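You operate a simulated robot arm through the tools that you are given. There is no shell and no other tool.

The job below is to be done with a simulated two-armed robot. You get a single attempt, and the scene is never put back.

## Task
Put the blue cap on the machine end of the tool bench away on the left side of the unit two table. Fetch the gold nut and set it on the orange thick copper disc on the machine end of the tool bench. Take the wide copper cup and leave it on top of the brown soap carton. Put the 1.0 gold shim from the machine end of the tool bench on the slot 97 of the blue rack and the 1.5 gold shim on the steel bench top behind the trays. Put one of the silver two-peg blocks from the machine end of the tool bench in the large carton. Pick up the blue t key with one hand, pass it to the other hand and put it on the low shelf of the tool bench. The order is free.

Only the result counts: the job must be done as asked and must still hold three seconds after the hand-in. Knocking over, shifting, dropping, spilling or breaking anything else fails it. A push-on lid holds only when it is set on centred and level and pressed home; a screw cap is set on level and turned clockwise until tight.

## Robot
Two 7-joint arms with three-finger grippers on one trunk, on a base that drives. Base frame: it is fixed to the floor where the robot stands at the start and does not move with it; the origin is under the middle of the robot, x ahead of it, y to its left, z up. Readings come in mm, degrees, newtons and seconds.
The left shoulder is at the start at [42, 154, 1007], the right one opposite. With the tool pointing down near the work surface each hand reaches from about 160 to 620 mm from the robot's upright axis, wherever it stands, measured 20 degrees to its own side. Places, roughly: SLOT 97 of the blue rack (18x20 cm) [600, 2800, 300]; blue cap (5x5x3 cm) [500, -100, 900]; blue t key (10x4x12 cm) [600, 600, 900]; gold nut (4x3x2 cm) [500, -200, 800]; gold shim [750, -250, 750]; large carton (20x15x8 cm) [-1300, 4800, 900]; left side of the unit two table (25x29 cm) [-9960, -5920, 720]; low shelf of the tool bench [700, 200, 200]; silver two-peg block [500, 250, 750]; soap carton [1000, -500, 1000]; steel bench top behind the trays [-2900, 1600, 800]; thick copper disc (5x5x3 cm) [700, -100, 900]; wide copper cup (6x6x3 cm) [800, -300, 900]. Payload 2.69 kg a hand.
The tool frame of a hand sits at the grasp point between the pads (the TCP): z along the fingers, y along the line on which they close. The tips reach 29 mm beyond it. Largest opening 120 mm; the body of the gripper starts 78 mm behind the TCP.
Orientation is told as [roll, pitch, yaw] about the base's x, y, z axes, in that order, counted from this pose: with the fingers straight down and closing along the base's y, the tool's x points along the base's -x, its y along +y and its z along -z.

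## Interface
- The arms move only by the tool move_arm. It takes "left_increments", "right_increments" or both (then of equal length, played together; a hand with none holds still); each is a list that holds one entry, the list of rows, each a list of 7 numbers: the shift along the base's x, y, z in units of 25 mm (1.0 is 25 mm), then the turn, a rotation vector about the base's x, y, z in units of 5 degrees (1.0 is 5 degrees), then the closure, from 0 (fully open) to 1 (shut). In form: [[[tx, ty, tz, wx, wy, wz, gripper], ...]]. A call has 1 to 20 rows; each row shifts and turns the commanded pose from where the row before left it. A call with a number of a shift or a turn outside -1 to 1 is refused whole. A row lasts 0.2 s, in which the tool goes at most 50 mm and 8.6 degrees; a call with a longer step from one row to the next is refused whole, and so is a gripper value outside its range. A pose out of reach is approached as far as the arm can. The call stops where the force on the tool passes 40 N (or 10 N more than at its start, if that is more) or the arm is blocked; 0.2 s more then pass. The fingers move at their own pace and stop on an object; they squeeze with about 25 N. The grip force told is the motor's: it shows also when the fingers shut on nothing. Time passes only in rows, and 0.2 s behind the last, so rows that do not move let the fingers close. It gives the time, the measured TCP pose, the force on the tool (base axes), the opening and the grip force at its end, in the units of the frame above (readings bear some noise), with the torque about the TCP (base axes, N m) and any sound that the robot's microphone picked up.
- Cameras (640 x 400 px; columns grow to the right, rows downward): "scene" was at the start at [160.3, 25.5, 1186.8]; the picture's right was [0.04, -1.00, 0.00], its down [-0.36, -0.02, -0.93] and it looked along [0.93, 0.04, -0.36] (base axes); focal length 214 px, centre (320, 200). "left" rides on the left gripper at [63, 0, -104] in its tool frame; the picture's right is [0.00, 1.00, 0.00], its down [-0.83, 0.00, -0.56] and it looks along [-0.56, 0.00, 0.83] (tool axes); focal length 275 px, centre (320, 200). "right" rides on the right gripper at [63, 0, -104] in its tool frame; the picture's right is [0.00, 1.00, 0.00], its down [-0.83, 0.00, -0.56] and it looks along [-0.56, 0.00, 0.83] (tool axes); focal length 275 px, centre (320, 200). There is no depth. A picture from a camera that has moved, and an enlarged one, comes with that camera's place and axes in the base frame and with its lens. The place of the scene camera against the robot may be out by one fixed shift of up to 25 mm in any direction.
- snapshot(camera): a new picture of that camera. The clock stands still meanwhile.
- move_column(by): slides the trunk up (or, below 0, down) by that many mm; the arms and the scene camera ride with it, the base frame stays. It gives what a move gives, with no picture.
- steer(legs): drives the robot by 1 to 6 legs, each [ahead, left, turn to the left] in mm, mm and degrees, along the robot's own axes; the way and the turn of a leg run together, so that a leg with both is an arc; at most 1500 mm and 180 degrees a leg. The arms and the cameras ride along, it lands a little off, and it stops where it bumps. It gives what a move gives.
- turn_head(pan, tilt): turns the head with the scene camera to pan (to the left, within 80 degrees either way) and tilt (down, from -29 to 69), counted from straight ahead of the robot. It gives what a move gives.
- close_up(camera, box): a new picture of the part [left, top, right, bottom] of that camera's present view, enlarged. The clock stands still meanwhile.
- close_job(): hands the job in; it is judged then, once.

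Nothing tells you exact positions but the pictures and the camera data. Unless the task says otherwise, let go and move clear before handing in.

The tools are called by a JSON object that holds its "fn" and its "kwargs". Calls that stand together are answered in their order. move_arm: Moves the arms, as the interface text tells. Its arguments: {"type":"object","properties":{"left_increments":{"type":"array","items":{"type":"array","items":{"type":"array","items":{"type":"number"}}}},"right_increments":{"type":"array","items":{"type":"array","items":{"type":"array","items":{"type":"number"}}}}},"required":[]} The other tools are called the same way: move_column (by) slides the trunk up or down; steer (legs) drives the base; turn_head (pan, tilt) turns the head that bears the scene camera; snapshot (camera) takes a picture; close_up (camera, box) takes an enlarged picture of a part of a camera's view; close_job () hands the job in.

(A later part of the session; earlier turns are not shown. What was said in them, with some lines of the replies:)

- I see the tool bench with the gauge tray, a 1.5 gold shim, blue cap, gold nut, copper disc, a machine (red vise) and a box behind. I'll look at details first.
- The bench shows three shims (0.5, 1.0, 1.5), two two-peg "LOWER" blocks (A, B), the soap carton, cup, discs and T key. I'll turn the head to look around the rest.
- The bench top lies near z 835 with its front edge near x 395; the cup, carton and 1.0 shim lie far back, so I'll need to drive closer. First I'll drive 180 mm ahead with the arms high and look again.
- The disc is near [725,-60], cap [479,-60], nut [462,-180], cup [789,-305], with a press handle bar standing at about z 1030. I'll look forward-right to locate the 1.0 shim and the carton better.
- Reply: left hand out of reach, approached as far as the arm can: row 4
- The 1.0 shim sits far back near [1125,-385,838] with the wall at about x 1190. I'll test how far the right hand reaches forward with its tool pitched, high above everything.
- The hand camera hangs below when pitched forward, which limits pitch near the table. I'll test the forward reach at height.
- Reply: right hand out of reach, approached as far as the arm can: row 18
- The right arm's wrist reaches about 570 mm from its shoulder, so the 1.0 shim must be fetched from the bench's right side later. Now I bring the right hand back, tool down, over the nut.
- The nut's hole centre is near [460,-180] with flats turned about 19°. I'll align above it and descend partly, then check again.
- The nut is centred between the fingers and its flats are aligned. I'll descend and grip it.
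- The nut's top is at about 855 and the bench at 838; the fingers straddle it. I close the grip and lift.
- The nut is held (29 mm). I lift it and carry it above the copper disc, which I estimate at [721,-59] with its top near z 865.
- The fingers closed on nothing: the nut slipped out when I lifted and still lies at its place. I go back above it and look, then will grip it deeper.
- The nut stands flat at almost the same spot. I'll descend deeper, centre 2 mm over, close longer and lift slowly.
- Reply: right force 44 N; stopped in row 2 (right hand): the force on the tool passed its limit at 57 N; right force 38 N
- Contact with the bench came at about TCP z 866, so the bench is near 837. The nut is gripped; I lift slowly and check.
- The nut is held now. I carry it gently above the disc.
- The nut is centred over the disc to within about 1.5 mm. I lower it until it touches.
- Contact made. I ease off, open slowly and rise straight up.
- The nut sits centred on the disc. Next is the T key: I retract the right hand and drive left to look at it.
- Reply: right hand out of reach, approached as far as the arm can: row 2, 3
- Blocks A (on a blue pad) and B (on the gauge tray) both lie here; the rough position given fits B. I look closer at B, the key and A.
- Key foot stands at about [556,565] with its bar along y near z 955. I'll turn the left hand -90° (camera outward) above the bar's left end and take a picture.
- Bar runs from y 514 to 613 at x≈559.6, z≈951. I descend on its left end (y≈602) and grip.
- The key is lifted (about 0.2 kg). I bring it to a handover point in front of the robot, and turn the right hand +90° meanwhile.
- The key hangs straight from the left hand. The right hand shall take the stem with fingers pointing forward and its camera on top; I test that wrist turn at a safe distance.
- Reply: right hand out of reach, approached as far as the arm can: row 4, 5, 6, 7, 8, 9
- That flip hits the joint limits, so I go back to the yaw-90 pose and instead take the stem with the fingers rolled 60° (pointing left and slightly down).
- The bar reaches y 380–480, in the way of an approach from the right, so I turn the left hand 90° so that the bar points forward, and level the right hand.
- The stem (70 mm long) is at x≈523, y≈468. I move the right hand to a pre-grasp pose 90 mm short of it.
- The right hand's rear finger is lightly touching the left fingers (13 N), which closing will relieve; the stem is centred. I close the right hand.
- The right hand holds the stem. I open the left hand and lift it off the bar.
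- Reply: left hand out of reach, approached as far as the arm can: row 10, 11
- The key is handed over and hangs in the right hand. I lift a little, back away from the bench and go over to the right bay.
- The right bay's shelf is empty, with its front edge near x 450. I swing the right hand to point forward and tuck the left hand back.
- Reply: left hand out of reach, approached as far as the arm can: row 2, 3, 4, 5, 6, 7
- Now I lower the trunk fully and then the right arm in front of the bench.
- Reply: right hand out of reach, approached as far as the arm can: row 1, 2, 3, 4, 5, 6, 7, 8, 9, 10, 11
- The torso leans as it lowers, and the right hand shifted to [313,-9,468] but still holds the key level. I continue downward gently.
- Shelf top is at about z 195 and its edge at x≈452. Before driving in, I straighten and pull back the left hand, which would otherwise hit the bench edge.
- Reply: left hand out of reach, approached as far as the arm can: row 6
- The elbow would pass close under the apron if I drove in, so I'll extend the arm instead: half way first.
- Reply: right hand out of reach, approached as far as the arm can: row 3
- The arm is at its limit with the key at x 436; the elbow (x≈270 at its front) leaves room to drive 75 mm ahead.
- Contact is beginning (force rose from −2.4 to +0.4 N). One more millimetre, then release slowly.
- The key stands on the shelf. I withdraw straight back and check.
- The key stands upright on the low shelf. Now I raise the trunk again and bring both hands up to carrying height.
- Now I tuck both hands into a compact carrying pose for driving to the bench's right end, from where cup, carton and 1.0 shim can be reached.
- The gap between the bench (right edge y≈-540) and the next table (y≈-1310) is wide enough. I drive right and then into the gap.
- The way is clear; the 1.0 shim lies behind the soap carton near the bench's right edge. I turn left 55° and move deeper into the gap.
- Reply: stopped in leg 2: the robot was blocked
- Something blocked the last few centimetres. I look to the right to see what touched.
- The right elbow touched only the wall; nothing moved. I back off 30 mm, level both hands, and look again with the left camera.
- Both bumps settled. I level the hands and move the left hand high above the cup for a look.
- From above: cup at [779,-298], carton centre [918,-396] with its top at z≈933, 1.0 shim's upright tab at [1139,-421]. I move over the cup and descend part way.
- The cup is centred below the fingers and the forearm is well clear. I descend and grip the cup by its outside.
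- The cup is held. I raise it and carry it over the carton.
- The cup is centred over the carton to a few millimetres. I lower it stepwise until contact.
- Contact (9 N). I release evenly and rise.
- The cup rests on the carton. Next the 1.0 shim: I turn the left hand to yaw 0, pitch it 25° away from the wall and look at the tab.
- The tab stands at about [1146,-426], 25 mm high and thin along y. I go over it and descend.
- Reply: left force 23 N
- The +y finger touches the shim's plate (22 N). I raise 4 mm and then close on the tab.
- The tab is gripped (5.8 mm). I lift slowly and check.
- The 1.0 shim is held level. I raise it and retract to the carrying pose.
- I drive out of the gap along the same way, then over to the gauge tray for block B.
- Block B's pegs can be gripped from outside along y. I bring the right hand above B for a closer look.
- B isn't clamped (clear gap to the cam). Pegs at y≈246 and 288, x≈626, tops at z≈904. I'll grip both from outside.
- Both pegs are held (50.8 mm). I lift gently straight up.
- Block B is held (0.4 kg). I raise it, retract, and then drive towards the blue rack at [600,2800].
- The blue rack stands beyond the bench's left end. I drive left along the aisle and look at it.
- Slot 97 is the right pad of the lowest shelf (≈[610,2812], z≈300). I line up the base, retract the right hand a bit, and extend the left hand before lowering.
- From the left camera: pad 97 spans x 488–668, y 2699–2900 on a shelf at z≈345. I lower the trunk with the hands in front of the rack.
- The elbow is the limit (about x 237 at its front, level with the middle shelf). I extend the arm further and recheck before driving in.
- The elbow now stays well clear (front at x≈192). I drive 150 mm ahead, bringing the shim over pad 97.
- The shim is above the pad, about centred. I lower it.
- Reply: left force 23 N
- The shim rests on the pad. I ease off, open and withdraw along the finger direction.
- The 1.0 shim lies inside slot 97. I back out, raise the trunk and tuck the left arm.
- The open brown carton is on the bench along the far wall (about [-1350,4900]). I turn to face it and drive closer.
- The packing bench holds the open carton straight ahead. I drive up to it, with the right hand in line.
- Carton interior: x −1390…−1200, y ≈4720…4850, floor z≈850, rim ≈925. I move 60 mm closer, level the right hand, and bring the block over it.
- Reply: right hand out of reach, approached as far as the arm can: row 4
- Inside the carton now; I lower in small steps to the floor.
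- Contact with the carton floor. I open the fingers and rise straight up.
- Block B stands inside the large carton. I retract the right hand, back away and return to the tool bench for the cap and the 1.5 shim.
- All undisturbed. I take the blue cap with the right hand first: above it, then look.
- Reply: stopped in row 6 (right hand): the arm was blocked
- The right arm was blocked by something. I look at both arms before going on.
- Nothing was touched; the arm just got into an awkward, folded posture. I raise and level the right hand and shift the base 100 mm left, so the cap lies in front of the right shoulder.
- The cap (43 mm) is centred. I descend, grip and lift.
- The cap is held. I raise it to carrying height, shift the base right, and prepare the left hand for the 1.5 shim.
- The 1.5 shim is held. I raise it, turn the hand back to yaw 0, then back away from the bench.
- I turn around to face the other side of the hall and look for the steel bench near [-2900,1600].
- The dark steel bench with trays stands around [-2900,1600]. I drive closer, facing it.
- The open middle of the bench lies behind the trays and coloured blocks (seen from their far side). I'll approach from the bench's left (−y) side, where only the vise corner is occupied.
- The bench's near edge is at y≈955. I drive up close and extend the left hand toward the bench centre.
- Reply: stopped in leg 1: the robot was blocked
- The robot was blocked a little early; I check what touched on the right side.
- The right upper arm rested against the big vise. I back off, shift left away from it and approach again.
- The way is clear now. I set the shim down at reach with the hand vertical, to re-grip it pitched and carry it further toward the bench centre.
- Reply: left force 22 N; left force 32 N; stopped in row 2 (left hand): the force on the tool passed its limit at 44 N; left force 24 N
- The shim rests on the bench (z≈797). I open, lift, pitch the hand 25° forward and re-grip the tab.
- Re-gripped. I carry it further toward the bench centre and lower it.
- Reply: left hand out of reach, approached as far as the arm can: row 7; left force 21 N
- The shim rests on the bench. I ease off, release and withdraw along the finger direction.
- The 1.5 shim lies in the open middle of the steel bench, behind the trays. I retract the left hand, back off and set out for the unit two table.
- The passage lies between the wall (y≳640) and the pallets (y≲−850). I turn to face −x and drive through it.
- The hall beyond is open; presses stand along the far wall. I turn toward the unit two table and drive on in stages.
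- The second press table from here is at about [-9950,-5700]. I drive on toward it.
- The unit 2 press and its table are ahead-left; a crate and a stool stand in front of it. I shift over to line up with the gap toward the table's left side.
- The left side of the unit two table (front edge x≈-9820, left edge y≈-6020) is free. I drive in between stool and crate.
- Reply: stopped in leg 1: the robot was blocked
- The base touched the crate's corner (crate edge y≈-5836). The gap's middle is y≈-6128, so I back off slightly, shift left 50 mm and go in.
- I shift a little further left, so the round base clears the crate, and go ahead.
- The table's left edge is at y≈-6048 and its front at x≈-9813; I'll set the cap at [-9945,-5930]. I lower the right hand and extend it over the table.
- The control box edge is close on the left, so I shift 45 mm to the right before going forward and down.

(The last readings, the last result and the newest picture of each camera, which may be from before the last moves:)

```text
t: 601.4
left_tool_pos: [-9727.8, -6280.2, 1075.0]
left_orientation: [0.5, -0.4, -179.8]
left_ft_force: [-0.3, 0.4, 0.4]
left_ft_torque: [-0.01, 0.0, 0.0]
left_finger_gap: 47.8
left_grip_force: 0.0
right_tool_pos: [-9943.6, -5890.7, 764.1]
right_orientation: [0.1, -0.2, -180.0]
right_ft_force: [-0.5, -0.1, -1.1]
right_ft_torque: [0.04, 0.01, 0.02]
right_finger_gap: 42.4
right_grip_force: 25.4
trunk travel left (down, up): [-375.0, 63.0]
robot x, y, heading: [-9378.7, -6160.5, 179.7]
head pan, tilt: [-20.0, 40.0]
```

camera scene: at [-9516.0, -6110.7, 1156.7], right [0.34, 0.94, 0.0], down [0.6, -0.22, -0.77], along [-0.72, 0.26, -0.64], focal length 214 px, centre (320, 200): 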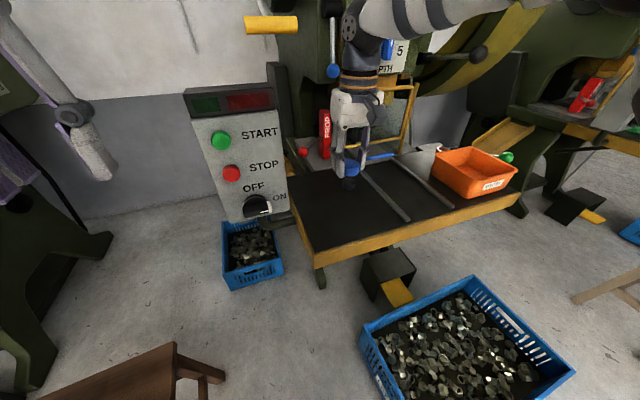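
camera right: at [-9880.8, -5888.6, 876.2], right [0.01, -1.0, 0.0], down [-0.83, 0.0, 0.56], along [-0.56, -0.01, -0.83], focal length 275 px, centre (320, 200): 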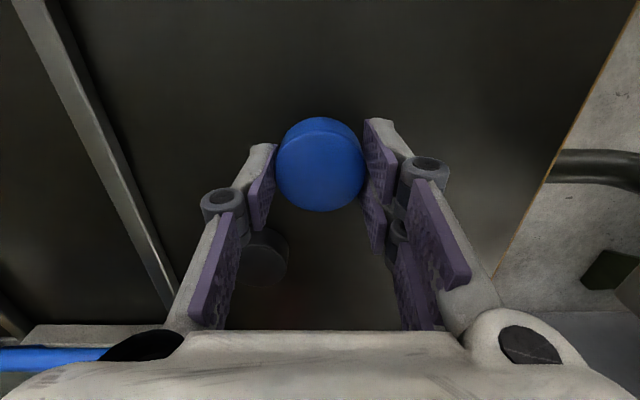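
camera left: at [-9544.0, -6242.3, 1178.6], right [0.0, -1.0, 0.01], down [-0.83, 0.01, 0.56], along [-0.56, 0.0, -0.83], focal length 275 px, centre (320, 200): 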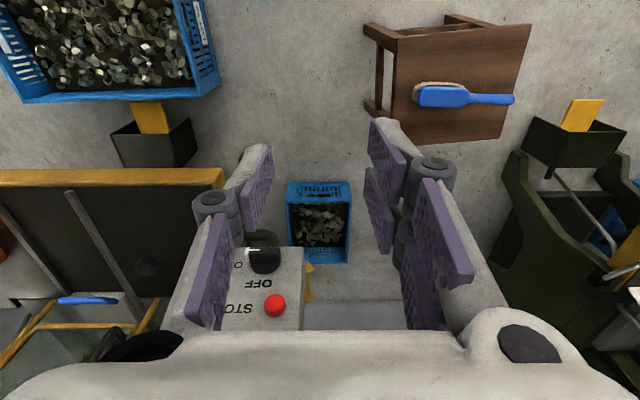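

{"fn": "move_arm", "kwargs": {"right_increments": [[[0, 0, -0.1, 0, 0, 0, 1], [0, 0, 0, 0, 0, 0, 1]]]}}

{"fn": "move_arm", "kwargs": {"right_increments": [[[0, 0, -0.1, 0, 0, 0, 1], [0, 0, 0, 0, 0, 0, 1]]]}}

{"fn": "move_arm", "kwargs": {"right_increments": [[[0, 0, -0.1, 0, 0, 0, 1], [0, 0, 0, 0, 0, 0, 1]]]}}

{"fn": "move_arm", "kwargs": {"right_increments": [[[0, 0, -0.08, 0, 0, 0, 1], [0, 0, 0, 0, 0, 0, 1]]]}}

```text
t: 602.0
left_tool_pos: [-9728.1, -6280.0, 1074.4]
left_orientation: [0.5, -0.4, -179.7]
left_ft_force: [-0.1, 0.2, 0.4]
left_ft_torque: [-0.01, 0.02, 0.03]
left_finger_gap: 48.2
left_grip_force: 0.0
right_tool_pos: [-9943.3, -5890.0, 761.8]
right_orientation: [0.0, -0.2, -179.9]
right_ft_force: [-0.2, 0.5, -1.1]
right_ft_torque: [-0.01, -0.01, 0.0]
right_finger_gap: 42.6
right_grip_force: 24.9
trunk travel left (down, up): [-375.0, 63.0]
robot x, y, heading: [-9377.5, -6163.5, 179.8]
head pan, tilt: [-20.0, 40.0]
```

```text
t: 602.6
left_tool_pos: [-9728.3, -6280.2, 1074.2]
left_orientation: [0.5, -0.4, -179.8]
left_ft_force: [0.6, -0.1, 0.0]
left_ft_torque: [0.0, -0.02, -0.01]
left_finger_gap: 48.1
left_grip_force: 0.1
right_tool_pos: [-9943.4, -5891.2, 759.2]
right_orientation: [0.1, -0.1, -179.9]
right_ft_force: [0.8, -0.1, -0.7]
right_ft_torque: [0.02, -0.01, -0.01]
right_finger_gap: 42.1
right_grip_force: 25.3
trunk travel left (down, up): [-375.0, 63.0]
robot x, y, heading: [-9376.5, -6158.7, 179.9]
head pan, tilt: [-20.0, 40.0]
```

```text
t: 603.2
left_tool_pos: [-9727.4, -6280.3, 1073.7]
left_orientation: [0.5, -0.4, -179.7]
left_ft_force: [0.0, 0.3, 0.2]
left_ft_torque: [0.02, -0.03, -0.01]
left_finger_gap: 47.8
left_grip_force: 0.1
right_tool_pos: [-9943.6, -5891.4, 755.8]
right_orientation: [0.1, -0.1, -179.9]
right_ft_force: [0.2, 0.4, -0.7]
right_ft_torque: [-0.02, -0.01, -0.02]
right_finger_gap: 42.5
right_grip_force: 24.7
trunk travel left (down, up): [-375.0, 63.0]
robot x, y, heading: [-9373.7, -6159.2, 180.2]
head pan, tilt: [-20.0, 40.0]
```

```text
t: 603.8
left_tool_pos: [-9727.9, -6279.8, 1073.2]
left_orientation: [0.5, -0.4, -179.7]
left_ft_force: [0.1, 0.7, 0.6]
left_ft_torque: [-0.04, -0.01, 0.0]
left_finger_gap: 47.9
left_grip_force: 0.1
right_tool_pos: [-9943.8, -5890.5, 754.6]
right_orientation: [0.2, -0.2, -180.0]
right_ft_force: [-0.7, 0.4, -0.2]
right_ft_torque: [-0.01, 0.01, -0.02]
right_finger_gap: 42.3
right_grip_force: 25.3
trunk travel left (down, up): [-375.0, 63.0]
robot x, y, heading: [-9373.4, -6163.1, 179.9]
head pan, tilt: [-20.0, 40.0]
```

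{"fn": "move_arm", "kwargs": {"right_increments": [[[0, 0, -0.08, 0, 0, 0, 1], [0, 0, 0, 0, 0, 0, 1]]]}}

{"fn": "move_arm", "kwargs": {"right_increments": [[[0, 0, -0.08, 0, 0, 0, 1], [0, 0, 0, 0, 0, 0, 1]]]}}

{"fn": "move_arm", "kwargs": {"right_increments": [[[0, 0, -0.08, 0, 0, 0, 1], [0, 0, 0, 0, 0, 0, 1]]]}}

{"fn": "close_up", "kwargs": {"camera": "scene", "box": [300, 120, 400, 220]}}

```text
t: 604.4
left_tool_pos: [-9729.2, -6280.7, 1074.4]
left_orientation: [0.5, -0.4, -179.7]
left_ft_force: [0.5, -0.7, -0.3]
left_ft_torque: [0.01, -0.03, 0.02]
left_finger_gap: 47.9
left_grip_force: 0.1
right_tool_pos: [-9944.6, -5890.7, 752.9]
right_orientation: [0.1, -0.3, -180.0]
right_ft_force: [-0.5, -0.1, 0.8]
right_ft_torque: [0.0, -0.01, -0.06]
right_finger_gap: 42.4
right_grip_force: 25.1
trunk travel left (down, up): [-375.0, 63.0]
robot x, y, heading: [-9377.6, -6162.2, 179.8]
head pan, tilt: [-20.0, 40.0]
```

```text
t: 605.0
left_tool_pos: [-9727.1, -6279.7, 1074.2]
left_orientation: [0.5, -0.4, -179.8]
left_ft_force: [-0.6, -0.1, -0.1]
left_ft_torque: [-0.03, 0.01, 0.01]
left_finger_gap: 47.7
left_grip_force: 0.1
right_tool_pos: [-9944.1, -5890.3, 750.9]
right_orientation: [0.1, -0.3, -179.8]
right_ft_force: [0.6, 0.0, 9.8]
right_ft_torque: [0.05, -0.13, -0.02]
right_finger_gap: 42.4
right_grip_force: 25.5
trunk travel left (down, up): [-375.0, 63.0]
robot x, y, heading: [-9374.4, -6162.6, 180.0]
head pan, tilt: [-20.0, 40.0]
```

```text
t: 605.6
left_tool_pos: [-9726.3, -6279.5, 1073.9]
left_orientation: [0.4, -0.4, -179.9]
left_ft_force: [0.1, 0.3, 0.1]
left_ft_torque: [0.0, -0.02, 0.01]
left_finger_gap: 47.8
left_grip_force: 0.1
right_tool_pos: [-9943.3, -5891.6, 750.2]
right_orientation: [0.0, -0.4, -179.8]
right_ft_force: [0.3, 1.1, 20.1]
right_ft_torque: [0.01, -0.15, 0.02]
right_finger_gap: 42.5
right_grip_force: 24.9
trunk travel left (down, up): [-375.0, 63.0]
robot x, y, heading: [-9379.5, -6162.9, 180.1]
head pan, tilt: [-20.0, 40.0]
```

```text
4.00 times, centred on (350, 170) of scene
camera zoom: at [-9514.4, -6111.3, 1157.2], right [0.34, 0.94, 0.0], down [0.6, -0.22, -0.77], along [-0.72, 0.26, -0.64], focal length 858 px, centre (200, 320)
```

zoom: 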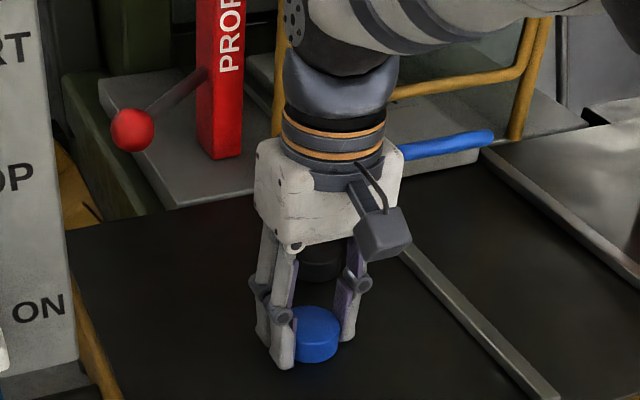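

The cap stands on the table. I ease off, release and rise.

{"fn": "move_arm", "kwargs": {"right_increments": [[[0, 0, 0.06, 0, 0, 0, 0.98], [0, 0, 0, 0, 0, 0, 0.6], [0, 0, 0, 0, 0, 0, 0.5], [0, 0, 0, 0, 0, 0, 0.45], [0, 0, 0.3, 0, 0, 0, 0.45], [0, 0, 0.7, 0, 0, 0, 0.45], [0, 0, 0.9, 0, 0, 0, 0.45], [0, 0, 0.9, 0, 0, 0, 0.45], [0.3, 0, 0.9, 0, 0, 0, 0.45], [0.6, 0, 0.9, 0, 0, 0, 0.45], [0.8, 0, 0.9, 0, 0, 0, 0.45], [0.8, 0, 0.9, 0, 0, 0, 0.45], [0.8, 0, 0.9, 0, 0, 0, 0.45], [0.8, 0, 0.9, 0, 0, 0, 0.45], [0.8, 0, 0.9, 0, 0, 0, 0.45], [0, 0, 0, 0, 0, 0, 0.45]]]}}

{"fn": "snapshot", "kwargs": {"camera": "right"}}

{"fn": "snapshot", "kwargs": {"camera": "scene"}}

```text
t: 609.0
left_tool_pos: [-9729.6, -6280.4, 1073.2]
left_orientation: [0.6, -0.3, -179.8]
left_ft_force: [0.5, 0.1, -0.2]
left_ft_torque: [-0.03, 0.01, 0.0]
left_finger_gap: 48.1
left_grip_force: 0.0
right_tool_pos: [-9821.0, -5888.1, 975.2]
right_orientation: [0.5, 0.0, 179.9]
right_ft_force: [-0.1, 0.4, 0.2]
right_ft_torque: [-0.01, -0.02, -0.03]
right_finger_gap: 66.1
right_grip_force: 0.2
trunk travel left (down, up): [-375.0, 63.0]
robot x, y, heading: [-9373.6, -6162.9, 179.8]
head pan, tilt: [-20.0, 40.0]
```

```text
taken
camera right: at [-9758.4, -5886.9, 1079.1], right [0.0, -1.0, 0.01], down [-0.83, 0.0, 0.56], along [-0.56, -0.01, -0.83], focal length 275 px, centre (320, 200)
```

right: 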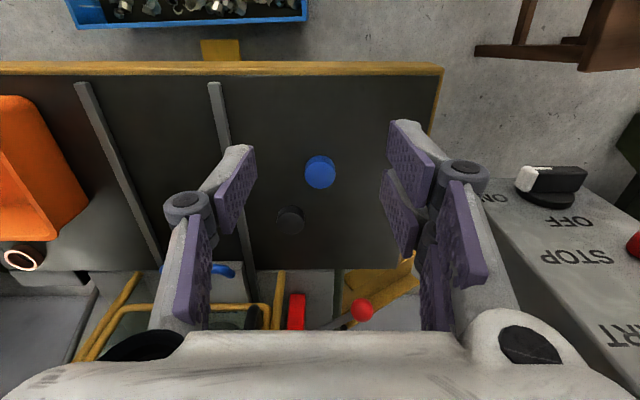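

```text
taken
camera scene: at [-9520.4, -6112.8, 1165.1], right [0.31, 0.95, 0.0], down [0.54, -0.17, -0.83], along [-0.79, 0.25, -0.56], focal length 214 px, centre (320, 200)
```

scene: 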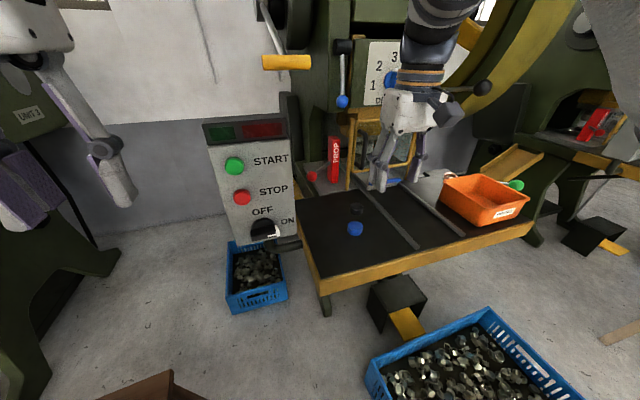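

Everything is where it was asked to be:
- The nut sits on the copper disc.
- The cup sits on the soap carton.
- The T key stands on the low shelf after the handover.
- The 1.0 shim lies in slot 97.
- Block B stands in the large carton.
- The 1.5 shim lies on the steel bench.
- The cap stands on the left side of the unit two table.

Both hands are empty and clear, so I hand in.

{"fn": "close_job", "kwargs": {}}

```text
The job is handed in.
```

I've handed the job in. All seven items were in place when I last saw each one, and no result has come back yet.

| Item | Where it is now |
|---|---|
| Gold nut | On the thick copper disc, centred |
| Wide copper cup | On top of the soap carton |
| Blue T key | Upright on the tool bench's low shelf, passed from the left hand to the right first |
| 1.0 gold shim | Inside slot 97 of the blue rack |
| Silver two-peg block | In the large carton; I took block B from the gauge tray |
| 1.5 gold shim | In the open middle of the steel bench, behind the trays |
| Blue cap | On the left side of the unit two table |

These points could still matter for the result:

- **Nut:** it slipped from the fingers on the first lift. It ended up flat at its old spot, and the second grip held.
- **Bumps while driving:** the right elbow touched the wall by the tool bench, and the right upper arm touched the vise on the steel bench. The base stopped at what looked like a crate of parts in front of the unit two table. The camera views showed nothing moved. For the crate I can only say that to within about 20 mm.
- **1.5 shim:** it lies at about [-3075, 1465], some 220 mm from the rough position given, because the arm could not reach further.
- **Two-peg block:** I chose B over A because the rough position given matched B. It stands in the carton turned slightly.
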